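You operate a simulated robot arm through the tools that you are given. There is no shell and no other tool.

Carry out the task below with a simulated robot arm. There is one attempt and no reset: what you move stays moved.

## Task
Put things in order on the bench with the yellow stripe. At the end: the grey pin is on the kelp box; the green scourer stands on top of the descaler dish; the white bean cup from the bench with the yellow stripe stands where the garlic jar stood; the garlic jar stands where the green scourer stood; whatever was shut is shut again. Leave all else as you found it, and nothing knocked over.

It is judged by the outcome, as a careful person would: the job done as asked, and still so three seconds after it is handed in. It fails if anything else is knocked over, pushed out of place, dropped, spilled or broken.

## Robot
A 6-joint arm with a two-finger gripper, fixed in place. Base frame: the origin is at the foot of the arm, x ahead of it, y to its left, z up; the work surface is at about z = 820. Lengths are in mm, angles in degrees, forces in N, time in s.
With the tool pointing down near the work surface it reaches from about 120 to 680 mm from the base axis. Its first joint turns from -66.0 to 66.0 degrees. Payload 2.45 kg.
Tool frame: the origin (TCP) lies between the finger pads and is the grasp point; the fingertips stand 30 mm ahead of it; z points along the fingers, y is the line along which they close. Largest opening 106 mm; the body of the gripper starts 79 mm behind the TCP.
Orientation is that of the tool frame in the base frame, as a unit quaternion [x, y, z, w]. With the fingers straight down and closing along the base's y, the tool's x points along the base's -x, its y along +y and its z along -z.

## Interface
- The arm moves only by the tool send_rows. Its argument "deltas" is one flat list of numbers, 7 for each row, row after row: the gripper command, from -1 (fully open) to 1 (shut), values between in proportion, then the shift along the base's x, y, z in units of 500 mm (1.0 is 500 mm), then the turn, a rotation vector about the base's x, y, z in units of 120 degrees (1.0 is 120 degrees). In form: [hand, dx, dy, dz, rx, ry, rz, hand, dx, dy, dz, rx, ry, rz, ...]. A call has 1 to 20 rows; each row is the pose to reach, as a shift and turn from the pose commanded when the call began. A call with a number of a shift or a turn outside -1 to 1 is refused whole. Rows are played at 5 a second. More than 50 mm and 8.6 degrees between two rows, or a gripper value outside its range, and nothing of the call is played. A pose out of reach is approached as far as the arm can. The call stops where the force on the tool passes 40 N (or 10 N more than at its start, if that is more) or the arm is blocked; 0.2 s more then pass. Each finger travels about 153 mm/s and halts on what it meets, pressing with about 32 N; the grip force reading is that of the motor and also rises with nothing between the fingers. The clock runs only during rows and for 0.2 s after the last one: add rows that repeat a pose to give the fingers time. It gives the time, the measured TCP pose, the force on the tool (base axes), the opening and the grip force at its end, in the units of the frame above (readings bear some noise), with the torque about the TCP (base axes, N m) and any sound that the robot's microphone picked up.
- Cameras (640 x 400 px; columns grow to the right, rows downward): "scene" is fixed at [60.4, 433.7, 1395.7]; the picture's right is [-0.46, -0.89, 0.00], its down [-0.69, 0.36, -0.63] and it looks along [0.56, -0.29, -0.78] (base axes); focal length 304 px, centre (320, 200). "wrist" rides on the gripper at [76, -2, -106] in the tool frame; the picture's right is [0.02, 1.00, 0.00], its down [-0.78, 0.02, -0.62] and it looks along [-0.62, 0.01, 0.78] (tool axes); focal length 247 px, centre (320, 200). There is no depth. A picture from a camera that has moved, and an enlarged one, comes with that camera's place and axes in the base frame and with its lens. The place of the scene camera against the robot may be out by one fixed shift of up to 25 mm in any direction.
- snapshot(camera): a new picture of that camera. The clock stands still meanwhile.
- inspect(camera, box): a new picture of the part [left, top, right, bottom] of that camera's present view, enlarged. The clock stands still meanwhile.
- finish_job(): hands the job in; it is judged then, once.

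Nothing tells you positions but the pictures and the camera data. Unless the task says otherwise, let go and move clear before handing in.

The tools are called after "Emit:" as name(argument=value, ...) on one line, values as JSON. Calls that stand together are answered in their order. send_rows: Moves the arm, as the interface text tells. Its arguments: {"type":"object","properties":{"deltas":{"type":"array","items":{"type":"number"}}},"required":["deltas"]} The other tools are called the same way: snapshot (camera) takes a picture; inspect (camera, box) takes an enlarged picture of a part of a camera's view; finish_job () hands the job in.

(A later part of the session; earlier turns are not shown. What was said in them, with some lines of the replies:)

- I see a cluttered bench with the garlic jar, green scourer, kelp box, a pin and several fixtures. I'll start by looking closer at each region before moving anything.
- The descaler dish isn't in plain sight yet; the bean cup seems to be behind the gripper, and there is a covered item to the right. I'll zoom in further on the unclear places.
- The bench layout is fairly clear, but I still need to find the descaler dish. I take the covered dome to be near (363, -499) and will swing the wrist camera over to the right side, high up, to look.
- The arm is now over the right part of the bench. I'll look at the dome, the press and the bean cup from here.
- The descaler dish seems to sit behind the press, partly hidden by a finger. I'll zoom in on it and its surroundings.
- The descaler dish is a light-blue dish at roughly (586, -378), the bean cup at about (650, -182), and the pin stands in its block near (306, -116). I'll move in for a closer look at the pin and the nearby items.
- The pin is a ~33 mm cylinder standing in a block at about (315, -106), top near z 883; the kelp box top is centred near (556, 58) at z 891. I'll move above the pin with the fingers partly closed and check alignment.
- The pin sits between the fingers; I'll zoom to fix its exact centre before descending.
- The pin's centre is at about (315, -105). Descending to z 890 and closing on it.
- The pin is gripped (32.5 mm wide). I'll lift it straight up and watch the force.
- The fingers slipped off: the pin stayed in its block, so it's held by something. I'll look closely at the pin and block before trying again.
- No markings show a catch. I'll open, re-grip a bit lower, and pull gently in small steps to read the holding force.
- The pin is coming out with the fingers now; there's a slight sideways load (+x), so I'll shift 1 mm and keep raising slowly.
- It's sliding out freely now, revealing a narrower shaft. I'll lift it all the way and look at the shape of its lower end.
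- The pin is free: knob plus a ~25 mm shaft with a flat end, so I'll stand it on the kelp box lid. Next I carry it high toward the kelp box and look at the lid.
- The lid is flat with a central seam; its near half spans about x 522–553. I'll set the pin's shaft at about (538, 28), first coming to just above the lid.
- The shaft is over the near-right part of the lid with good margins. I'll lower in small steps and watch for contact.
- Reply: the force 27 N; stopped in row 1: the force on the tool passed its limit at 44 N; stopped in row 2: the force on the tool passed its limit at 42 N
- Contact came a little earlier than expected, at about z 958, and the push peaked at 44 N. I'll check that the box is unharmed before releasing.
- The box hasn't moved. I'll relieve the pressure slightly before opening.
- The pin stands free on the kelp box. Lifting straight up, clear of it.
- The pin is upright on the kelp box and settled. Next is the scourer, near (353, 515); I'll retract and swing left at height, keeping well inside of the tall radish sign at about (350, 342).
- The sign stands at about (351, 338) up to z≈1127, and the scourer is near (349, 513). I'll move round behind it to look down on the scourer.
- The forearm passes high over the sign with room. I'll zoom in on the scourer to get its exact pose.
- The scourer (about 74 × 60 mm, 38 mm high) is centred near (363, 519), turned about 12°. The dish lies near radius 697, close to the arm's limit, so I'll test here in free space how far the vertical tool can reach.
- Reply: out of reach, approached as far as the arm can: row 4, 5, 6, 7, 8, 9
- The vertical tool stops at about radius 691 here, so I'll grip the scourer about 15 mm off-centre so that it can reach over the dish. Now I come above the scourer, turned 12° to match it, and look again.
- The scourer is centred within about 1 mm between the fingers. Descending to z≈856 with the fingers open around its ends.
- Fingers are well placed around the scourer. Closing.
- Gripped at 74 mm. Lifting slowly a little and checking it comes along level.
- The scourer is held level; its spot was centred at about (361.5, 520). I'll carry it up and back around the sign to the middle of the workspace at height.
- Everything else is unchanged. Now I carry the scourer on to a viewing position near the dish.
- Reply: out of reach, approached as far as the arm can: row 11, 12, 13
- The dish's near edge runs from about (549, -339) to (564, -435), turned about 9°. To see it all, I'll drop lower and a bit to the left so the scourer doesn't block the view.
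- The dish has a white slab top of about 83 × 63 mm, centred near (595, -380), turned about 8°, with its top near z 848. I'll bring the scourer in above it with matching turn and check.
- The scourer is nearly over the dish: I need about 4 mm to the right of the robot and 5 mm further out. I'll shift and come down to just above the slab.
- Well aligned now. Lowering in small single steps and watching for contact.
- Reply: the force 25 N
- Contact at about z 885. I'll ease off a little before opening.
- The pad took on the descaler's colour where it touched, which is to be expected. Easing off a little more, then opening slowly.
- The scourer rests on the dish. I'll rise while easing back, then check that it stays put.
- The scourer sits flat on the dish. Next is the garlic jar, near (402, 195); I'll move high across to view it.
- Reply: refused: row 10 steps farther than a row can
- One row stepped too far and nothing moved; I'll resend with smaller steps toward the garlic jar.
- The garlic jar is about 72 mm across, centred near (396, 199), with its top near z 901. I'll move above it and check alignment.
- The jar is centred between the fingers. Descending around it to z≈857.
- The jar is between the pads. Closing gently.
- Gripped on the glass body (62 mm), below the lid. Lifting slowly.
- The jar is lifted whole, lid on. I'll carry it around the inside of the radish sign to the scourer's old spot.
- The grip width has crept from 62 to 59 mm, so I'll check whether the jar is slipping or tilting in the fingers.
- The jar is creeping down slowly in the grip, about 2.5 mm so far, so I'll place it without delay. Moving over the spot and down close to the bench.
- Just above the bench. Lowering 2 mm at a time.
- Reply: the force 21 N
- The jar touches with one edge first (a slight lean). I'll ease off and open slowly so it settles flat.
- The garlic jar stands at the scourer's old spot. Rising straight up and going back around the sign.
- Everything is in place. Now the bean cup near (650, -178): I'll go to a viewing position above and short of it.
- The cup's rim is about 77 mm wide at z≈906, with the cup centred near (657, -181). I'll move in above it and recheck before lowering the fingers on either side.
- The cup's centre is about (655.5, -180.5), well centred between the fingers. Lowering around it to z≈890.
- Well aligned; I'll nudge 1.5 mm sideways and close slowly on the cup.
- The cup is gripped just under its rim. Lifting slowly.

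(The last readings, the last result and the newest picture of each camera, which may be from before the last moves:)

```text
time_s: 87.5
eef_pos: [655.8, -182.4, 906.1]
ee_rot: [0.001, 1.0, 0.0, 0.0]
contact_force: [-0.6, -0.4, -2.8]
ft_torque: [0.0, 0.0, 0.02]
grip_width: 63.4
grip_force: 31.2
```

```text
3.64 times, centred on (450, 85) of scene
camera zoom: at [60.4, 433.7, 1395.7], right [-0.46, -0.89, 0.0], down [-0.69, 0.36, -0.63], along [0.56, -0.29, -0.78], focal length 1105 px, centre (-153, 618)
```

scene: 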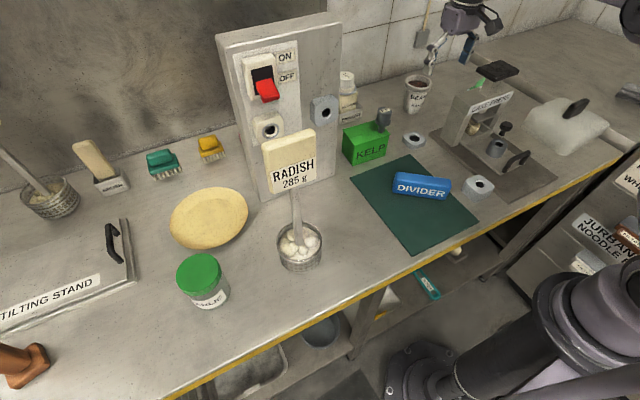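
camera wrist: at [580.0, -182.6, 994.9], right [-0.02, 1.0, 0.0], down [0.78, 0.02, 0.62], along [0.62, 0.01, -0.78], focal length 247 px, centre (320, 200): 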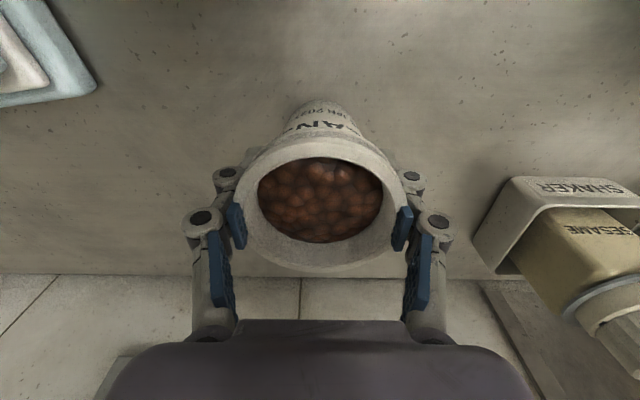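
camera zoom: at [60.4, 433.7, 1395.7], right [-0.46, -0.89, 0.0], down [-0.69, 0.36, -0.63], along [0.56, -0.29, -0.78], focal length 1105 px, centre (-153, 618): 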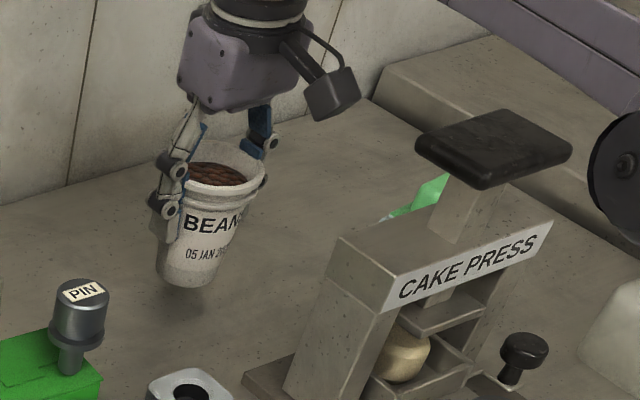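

The cup lifts cleanly and level. Now carrying it smoothly back and across toward the garlic jar's old spot at (397, 199.5).

Emit:
send_rows(deltas=[1, -0.012, 0.004, 0.03, 0, 0, 0, 1, -0.032, 0.01, 0.07, 0, 0, 0, 1, -0.06, 0.02, 0.116, 0, 0, 0, 1, -0.1, 0.036, 0.16, 0, 0, 0, 1, -0.148, 0.06, 0.2, 0, 0, 0, 1, -0.2, 0.09, 0.236, 0, 0, 0, 1, -0.252, 0.128, 0.264, 0, 0, 0, 1, -0.304, 0.168, 0.28, 0, 0, 0, 1, -0.356, 0.208, 0.288, 0, 0, 0, 1, -0.408, 0.248, 0.288, 0, 0, 0, 1, -0.46, 0.29, 0.288, 0, 0, 0, 1, -0.512, 0.334, 0.288, 0, 0, 0, 1, -0.56, 0.38, 0.288, 0, 0, 0, 1, -0.604, 0.428, 0.288, 0, 0, 0, 1, -0.64, 0.48, 0.288, 0, 0, 0, 1, -0.664, 0.536, 0.288, 0, 0, 0, 1, -0.676, 0.596, 0.284, 0, 0, 0, 1, -0.672, 0.652, 0.276, 0, 0, 0, 1, -0.652, 0.7, 0.264, 0, 0, 0, 1, -0.62, 0.736, 0.244, 0, 0, 0])

Emit:
inspect(camera="wrist", box=[200, 90, 440, 290])

Emit:
snapshot(camera="scene")

```text
time_s: 91.7
eef_pos: [345.2, 184.7, 1028.9]
ee_rot: [0.0, 1.0, 0.001, 0.0]
contact_force: [-0.1, 0.0, -2.9]
ft_torque: [-0.01, 0.0, 0.0]
grip_width: 63.1
grip_force: 31.6
```

```text
2.00 times, centred on (320, 190) of wrist
camera zoom: at [268.8, 184.6, 1134.8], right [-0.02, 1.0, 0.0], down [0.78, 0.02, 0.62], along [0.62, 0.01, -0.78], focal length 494 px, centre (320, 220)
```

zoom: 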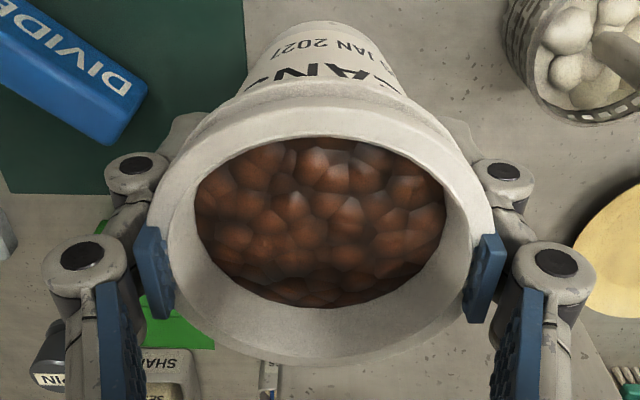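

```text
taken
```

scene: 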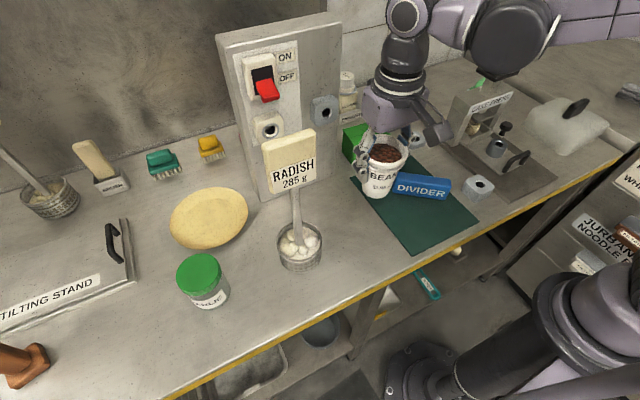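

The cup is steady. Bringing it over the spot and down to about 10 mm above the bench.

Emit:
send_rows(deltas=[1, 0.026, 0.008, -0.01, 0, 0, 0, 1, 0.06, 0.018, -0.04, 0, 0, 0, 1, 0.09, 0.026, -0.09, 0, 0, 0, 1, 0.1026, 0.028, -0.15, 0, 0, 0, 1, 0.1026, 0.028, -0.205, 0, 0, 0, 1, 0.1026, 0.028, -0.244, 0, 0, 0, 1, 0.1026, 0.028, -0.26, 0, 0, 0, 1, 0.1026, 0.028, -0.26, 0, 0, 0])

Emit:
snapshot(camera="wrist")

Emit:
inspect(camera="scene", box=[290, 120, 430, 240])

```text
time_s: 93.5
eef_pos: [398.1, 199.4, 899.6]
ee_rot: [0.001, 1.0, 0.0, 0.0]
contact_force: [-0.5, -0.7, -2.6]
ft_torque: [-0.01, -0.02, -0.03]
grip_width: 63.1
grip_force: 32.1
```

```text
taken
camera wrist: at [322.2, 198.6, 1005.0], right [-0.02, 1.0, 0.0], down [0.78, 0.02, 0.62], along [0.62, 0.01, -0.78], focal length 247 px, centre (320, 200)
```

wrist: 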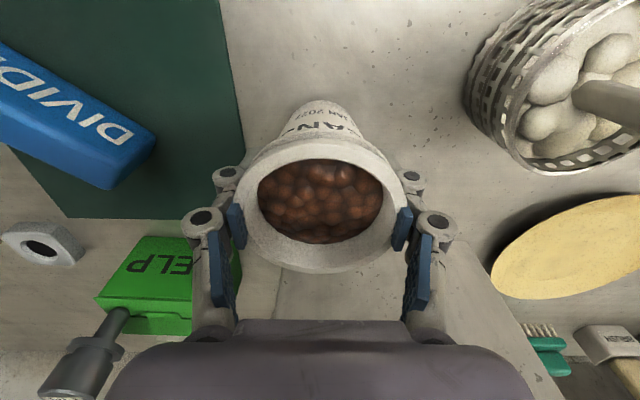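

```text
3.33 times, centred on (360, 180) of scene
camera zoom: at [60.4, 433.8, 1395.7], right [-0.46, -0.89, 0.0], down [-0.69, 0.36, -0.63], along [0.56, -0.29, -0.78], focal length 1013 px, centre (187, 267)
```

zoom: 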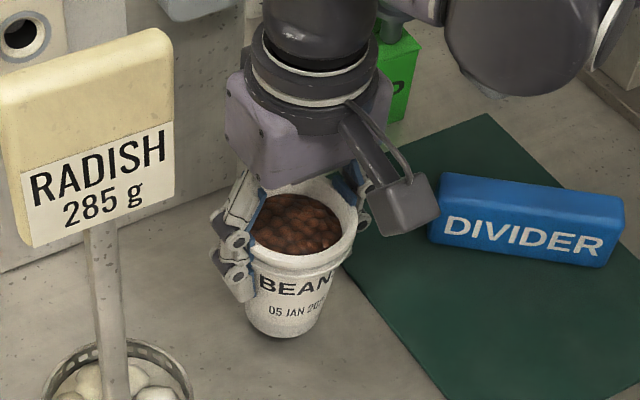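

Emit:
send_rows(deltas=[1, 0, 0, -0.004, 0, 0, 0, 1, 0, 0, -0.01, 0, 0, 0, 1, 0, 0, -0.014, 0, 0, 0, 1, 0, 0, -0.014, 0, 0, 0])

```text
time_s: 94.5
eef_pos: [398.1, 200.9, 891.4]
ee_rot: [0.0, 1.0, 0.0, 0.0]
contact_force: [-0.7, -0.3, -2.6]
ft_torque: [-0.02, 0.01, 0.0]
grip_width: 63.1
grip_force: 32.4
```

Emit:
send_rows(deltas=[1, 0, 0, -0.003, 0, 0, 0, 1, 0, 0, -0.003, 0, 0, 0])

```text
time_s: 95.1
eef_pos: [396.7, 199.7, 890.2]
ee_rot: [0.0, 1.0, 0.0, 0.0]
contact_force: [-0.6, 0.0, -2.2]
ft_torque: [0.0, 0.02, -0.03]
grip_width: 63.0
grip_force: 31.7
```

Emit:
send_rows(deltas=[1, 0, 0, -0.003, 0, 0, 0, 1, 0, 0, -0.003, 0, 0, 0])

```text
time_s: 95.7
eef_pos: [396.7, 200.5, 887.9]
ee_rot: [0.0, 1.0, 0.0, 0.0]
contact_force: [-0.3, -0.5, -2.7]
ft_torque: [0.03, -0.01, 0.0]
grip_width: 63.0
grip_force: 31.9
```

Emit:
send_rows(deltas=[1, 0, 0, -0.002, 0, 0, 0, 1, 0, 0, -0.002, 0, 0, 0])

```text
time_s: 96.3
eef_pos: [397.0, 200.3, 888.6]
ee_rot: [0.0, 1.0, 0.0, 0.001]
contact_force: [0.8, -0.9, 7.7]
ft_torque: [-0.28, -0.05, 0.02]
grip_width: 63.1
grip_force: 32.2
```

The cup touches down. Easing off slightly and opening slowly.

Emit:
send_rows(deltas=[1, 0, 0, 0.0008, 0, 0, 0, 0.5, 0, 0, 0.0008, 0, 0, 0, 0.1, 0, 0, 0.0008, 0, 0, 0, -0.15, 0, 0, 0.0008, 0, 0, 0, -0.19, 0, 0, 0.0008, 0, 0, 0, -0.22, 0, 0, 0.0008, 0, 0, 0, -0.25, 0, 0, 0.0008, 0, 0, 0, -0.29, 0, 0, 0.0008, 0, 0, 0, -0.34, 0, 0, 0.0008, 0, 0, 0, -0.42, 0, 0, 0.0008, 0, 0, 0, -0.55, 0, 0, 0.0008, 0, 0, 0, -0.75, 0, 0, 0.0008, 0, 0, 0, -1, 0, 0, 0.0008, 0, 0, 0, -1, 0, 0, 0.0008, 0, 0, 0])

Emit:
snapshot(camera="wrist")

Emit:
inspect(camera="scene", box=[290, 120, 430, 240])

```text
time_s: 99.3
eef_pos: [397.4, 199.5, 888.5]
ee_rot: [0.0, 1.0, -0.001, 0.0]
contact_force: [-0.5, 0.2, 0.1]
ft_torque: [-0.02, 0.01, -0.01]
grip_width: 106.1
grip_force: 0.2
```

```text
taken
camera wrist: at [321.2, 198.6, 994.5], right [-0.02, 1.0, 0.0], down [0.78, 0.02, 0.62], along [0.62, 0.01, -0.78], focal length 247 px, centre (320, 200)
```

wrist: 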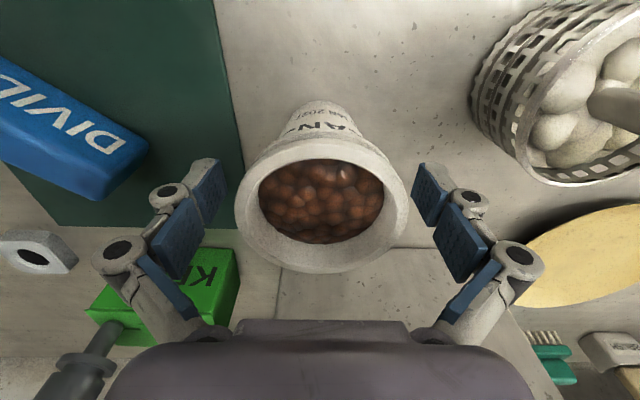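

```text
3.33 times, centred on (360, 180) of scene
camera zoom: at [60.4, 433.7, 1395.7], right [-0.46, -0.89, 0.0], down [-0.69, 0.36, -0.63], along [0.56, -0.29, -0.78], focal length 1013 px, centre (187, 267)
```

zoom: 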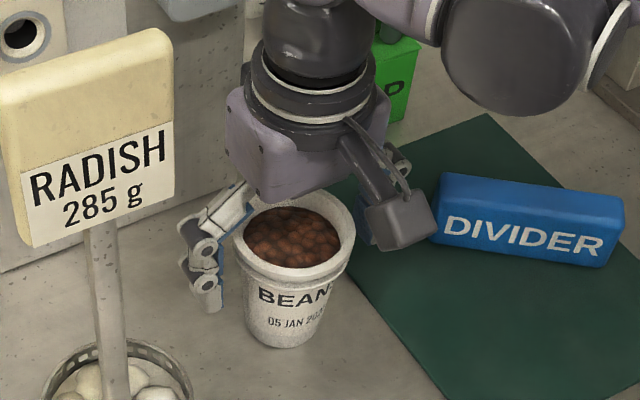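

The cup stands at the jar's old spot. Rising straight up and moving clear.

Emit:
send_rows(deltas=[-1, 0, 0, 0.03, 0, 0, 0, -1, 0, 0, 0.08, 0, 0, 0, -1, 0, 0, 0.14, 0, 0, 0, -1, 0, 0, 0.21, 0, 0, 0, -1, 0, 0, 0.28, 0, 0, 0, -1, -0.03, -0.03, 0.34, 0, 0, 0, -1, -0.09, -0.08, 0.38, 0, 0, 0, -1, -0.16, -0.14, 0.4, 0, 0, 0, -1, -0.22, -0.21, 0.4, 0, 0, 0, -1, -0.25, -0.29, 0.4, 0, 0, 0])

Emit:
snapshot(camera="scene")

Emit:
snapshot(camera="wrist")

Emit:
inspect(camera="scene", box=[300, 70, 460, 240])

```text
time_s: 101.5
eef_pos: [271.5, 54.7, 1091.7]
ee_rot: [-0.001, 1.0, 0.001, 0.0]
contact_force: [-0.4, 0.0, -0.5]
ft_torque: [0.0, 0.0, 0.0]
grip_width: 106.1
grip_force: 0.0
```

```text
taken
```

scene: 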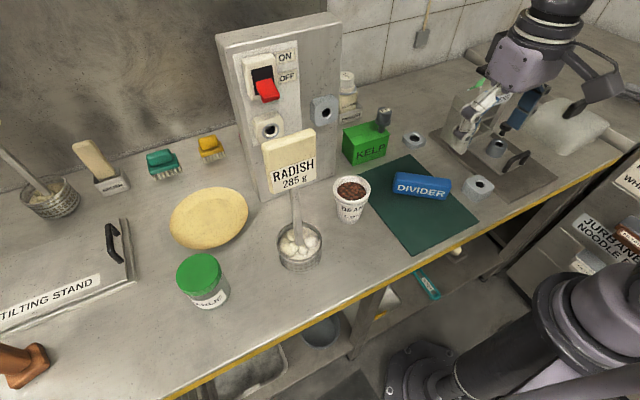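

```text
taken
camera wrist: at [196.3, 52.8, 1198.0], right [-0.02, 1.0, 0.0], down [0.78, 0.02, 0.62], along [0.62, 0.01, -0.78], focal length 247 px, centre (320, 200)
```

wrist: 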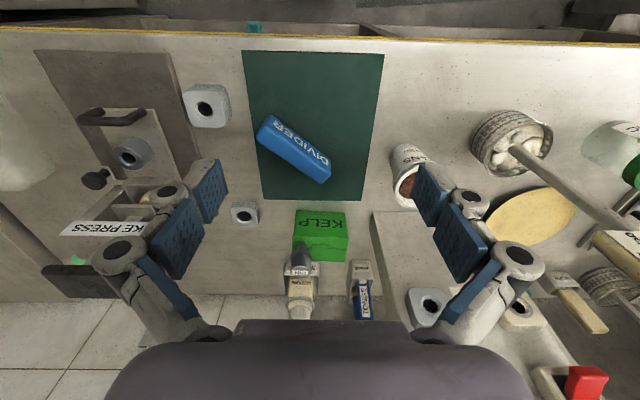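

```text
2.35 times, centred on (380, 155) of scene
camera zoom: at [60.4, 433.8, 1395.7], right [-0.46, -0.89, 0.0], down [-0.69, 0.36, -0.63], along [0.56, -0.29, -0.78], focal length 715 px, centre (179, 306)
```

zoom: 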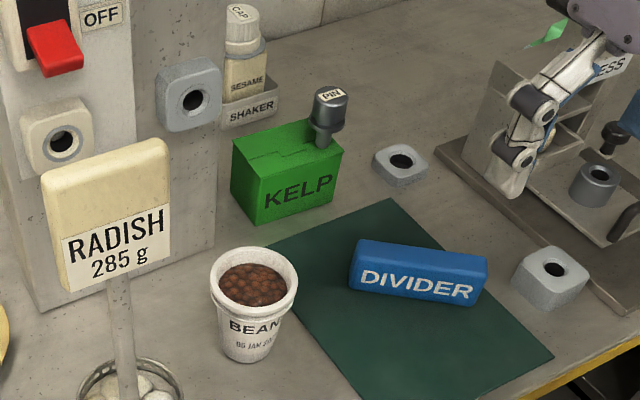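

All four moves look done. I'll take a last look at the dish and scourer from the right side before handing in.

Emit:
send_rows(deltas=[-1, 0.006, -0.07, 0.03, 0, 0, 0, -1, 0.012, -0.14, 0.06, 0, 0, 0, -1, 0.02, -0.22, 0.09, 0, 0, 0, -1, 0.028, -0.3, 0.11, 0, 0, 0, -1, 0.036, -0.38, 0.122, 0, 0, 0, -1, 0.044, -0.46, 0.122, 0, 0, 0, -1, 0.052, -0.54, 0.122, 0, 0, 0, -1, 0.06, -0.61, 0.122, 0, 0, 0])

Emit:
snapshot(camera="wrist")

Emit:
inspect(camera="wrist", box=[200, 120, 440, 280])

Emit:
snapshot(camera="scene")

```text
time_s: 103.3
eef_pos: [301.2, -251.2, 1147.7]
ee_rot: [-0.001, 1.0, 0.0, 0.002]
contact_force: [-0.3, -0.6, 1.0]
ft_torque: [0.0, 0.02, 0.02]
grip_width: 106.1
grip_force: 0.0
```

```text
taken
camera wrist: at [225.3, -252.4, 1255.0], right [-0.02, 1.0, 0.0], down [0.78, 0.02, 0.62], along [0.62, 0.01, -0.78], focal length 247 px, centre (320, 200)
```

wrist: 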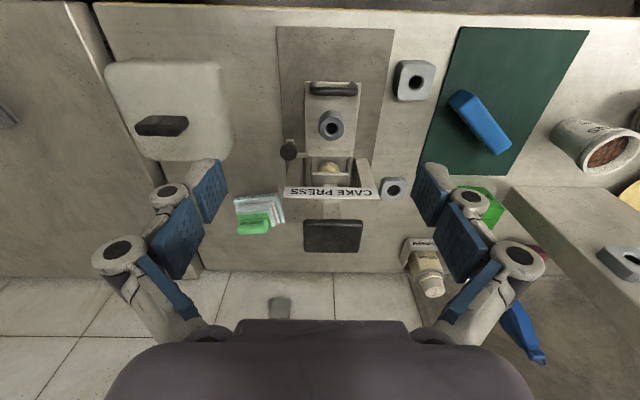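

```text
2.50 times, centred on (320, 200) of wrist
camera zoom: at [225.3, -252.4, 1255.0], right [-0.02, 1.0, 0.0], down [0.78, 0.02, 0.62], along [0.62, 0.01, -0.78], focal length 617 px, centre (320, 200)
```

zoom: 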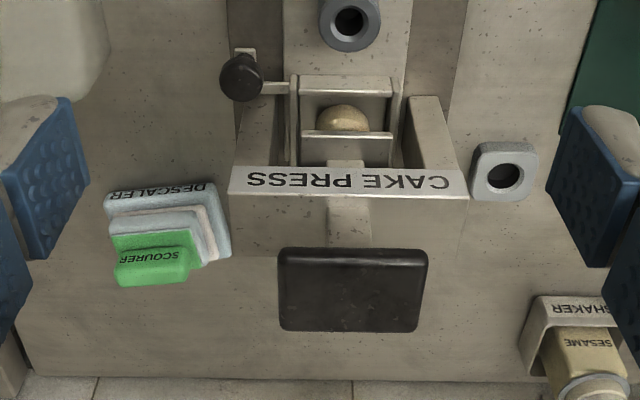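

```text
taken
```

scene: 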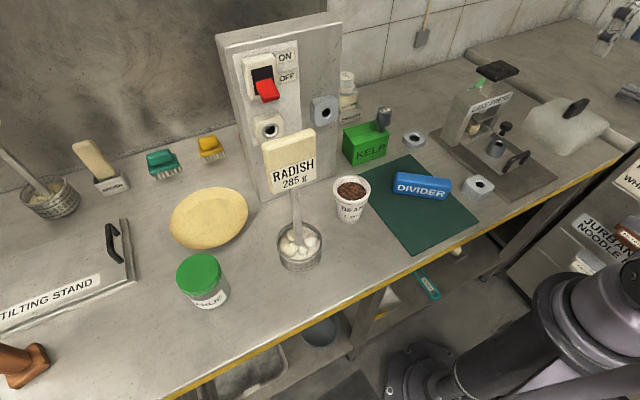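

The pin stands on the kelp box and the scourer rests on the descaler dish. The bean cup is where the garlic jar was, and the garlic jar is where the scourer was. Nothing else has moved or been left open and the arm is clear, so I'm handing in the job.

Emit:
finish_job()

```text
The job is handed in.
```

The tidy-up is done, and I handed it in after a last camera check. Everything I moved is standing upright and the arm is clear of the bench.

- **Grey pin:** stands upright on its shaft on top of the kelp box, near the right-hand front corner. My first grip slipped off the pin, and the second pulled it out of its block. When I set it down the push on the box briefly peaked at 44 N, but the box did not move.
- **Green scourer:** lies flat on the white slab of the descaler dish. Its dark pad turned grey-white where it touched the slab.
- **Garlic jar:** stands where the scourer stood, within a few millimetres, with its lid still on.
- **White bean cup:** stands where the garlic jar stood, with no sign of spilled beans.
- **Shut items:** I opened nothing, so nothing needed closing again.

In the final pictures, everything else on the bench looks the same as at the start.
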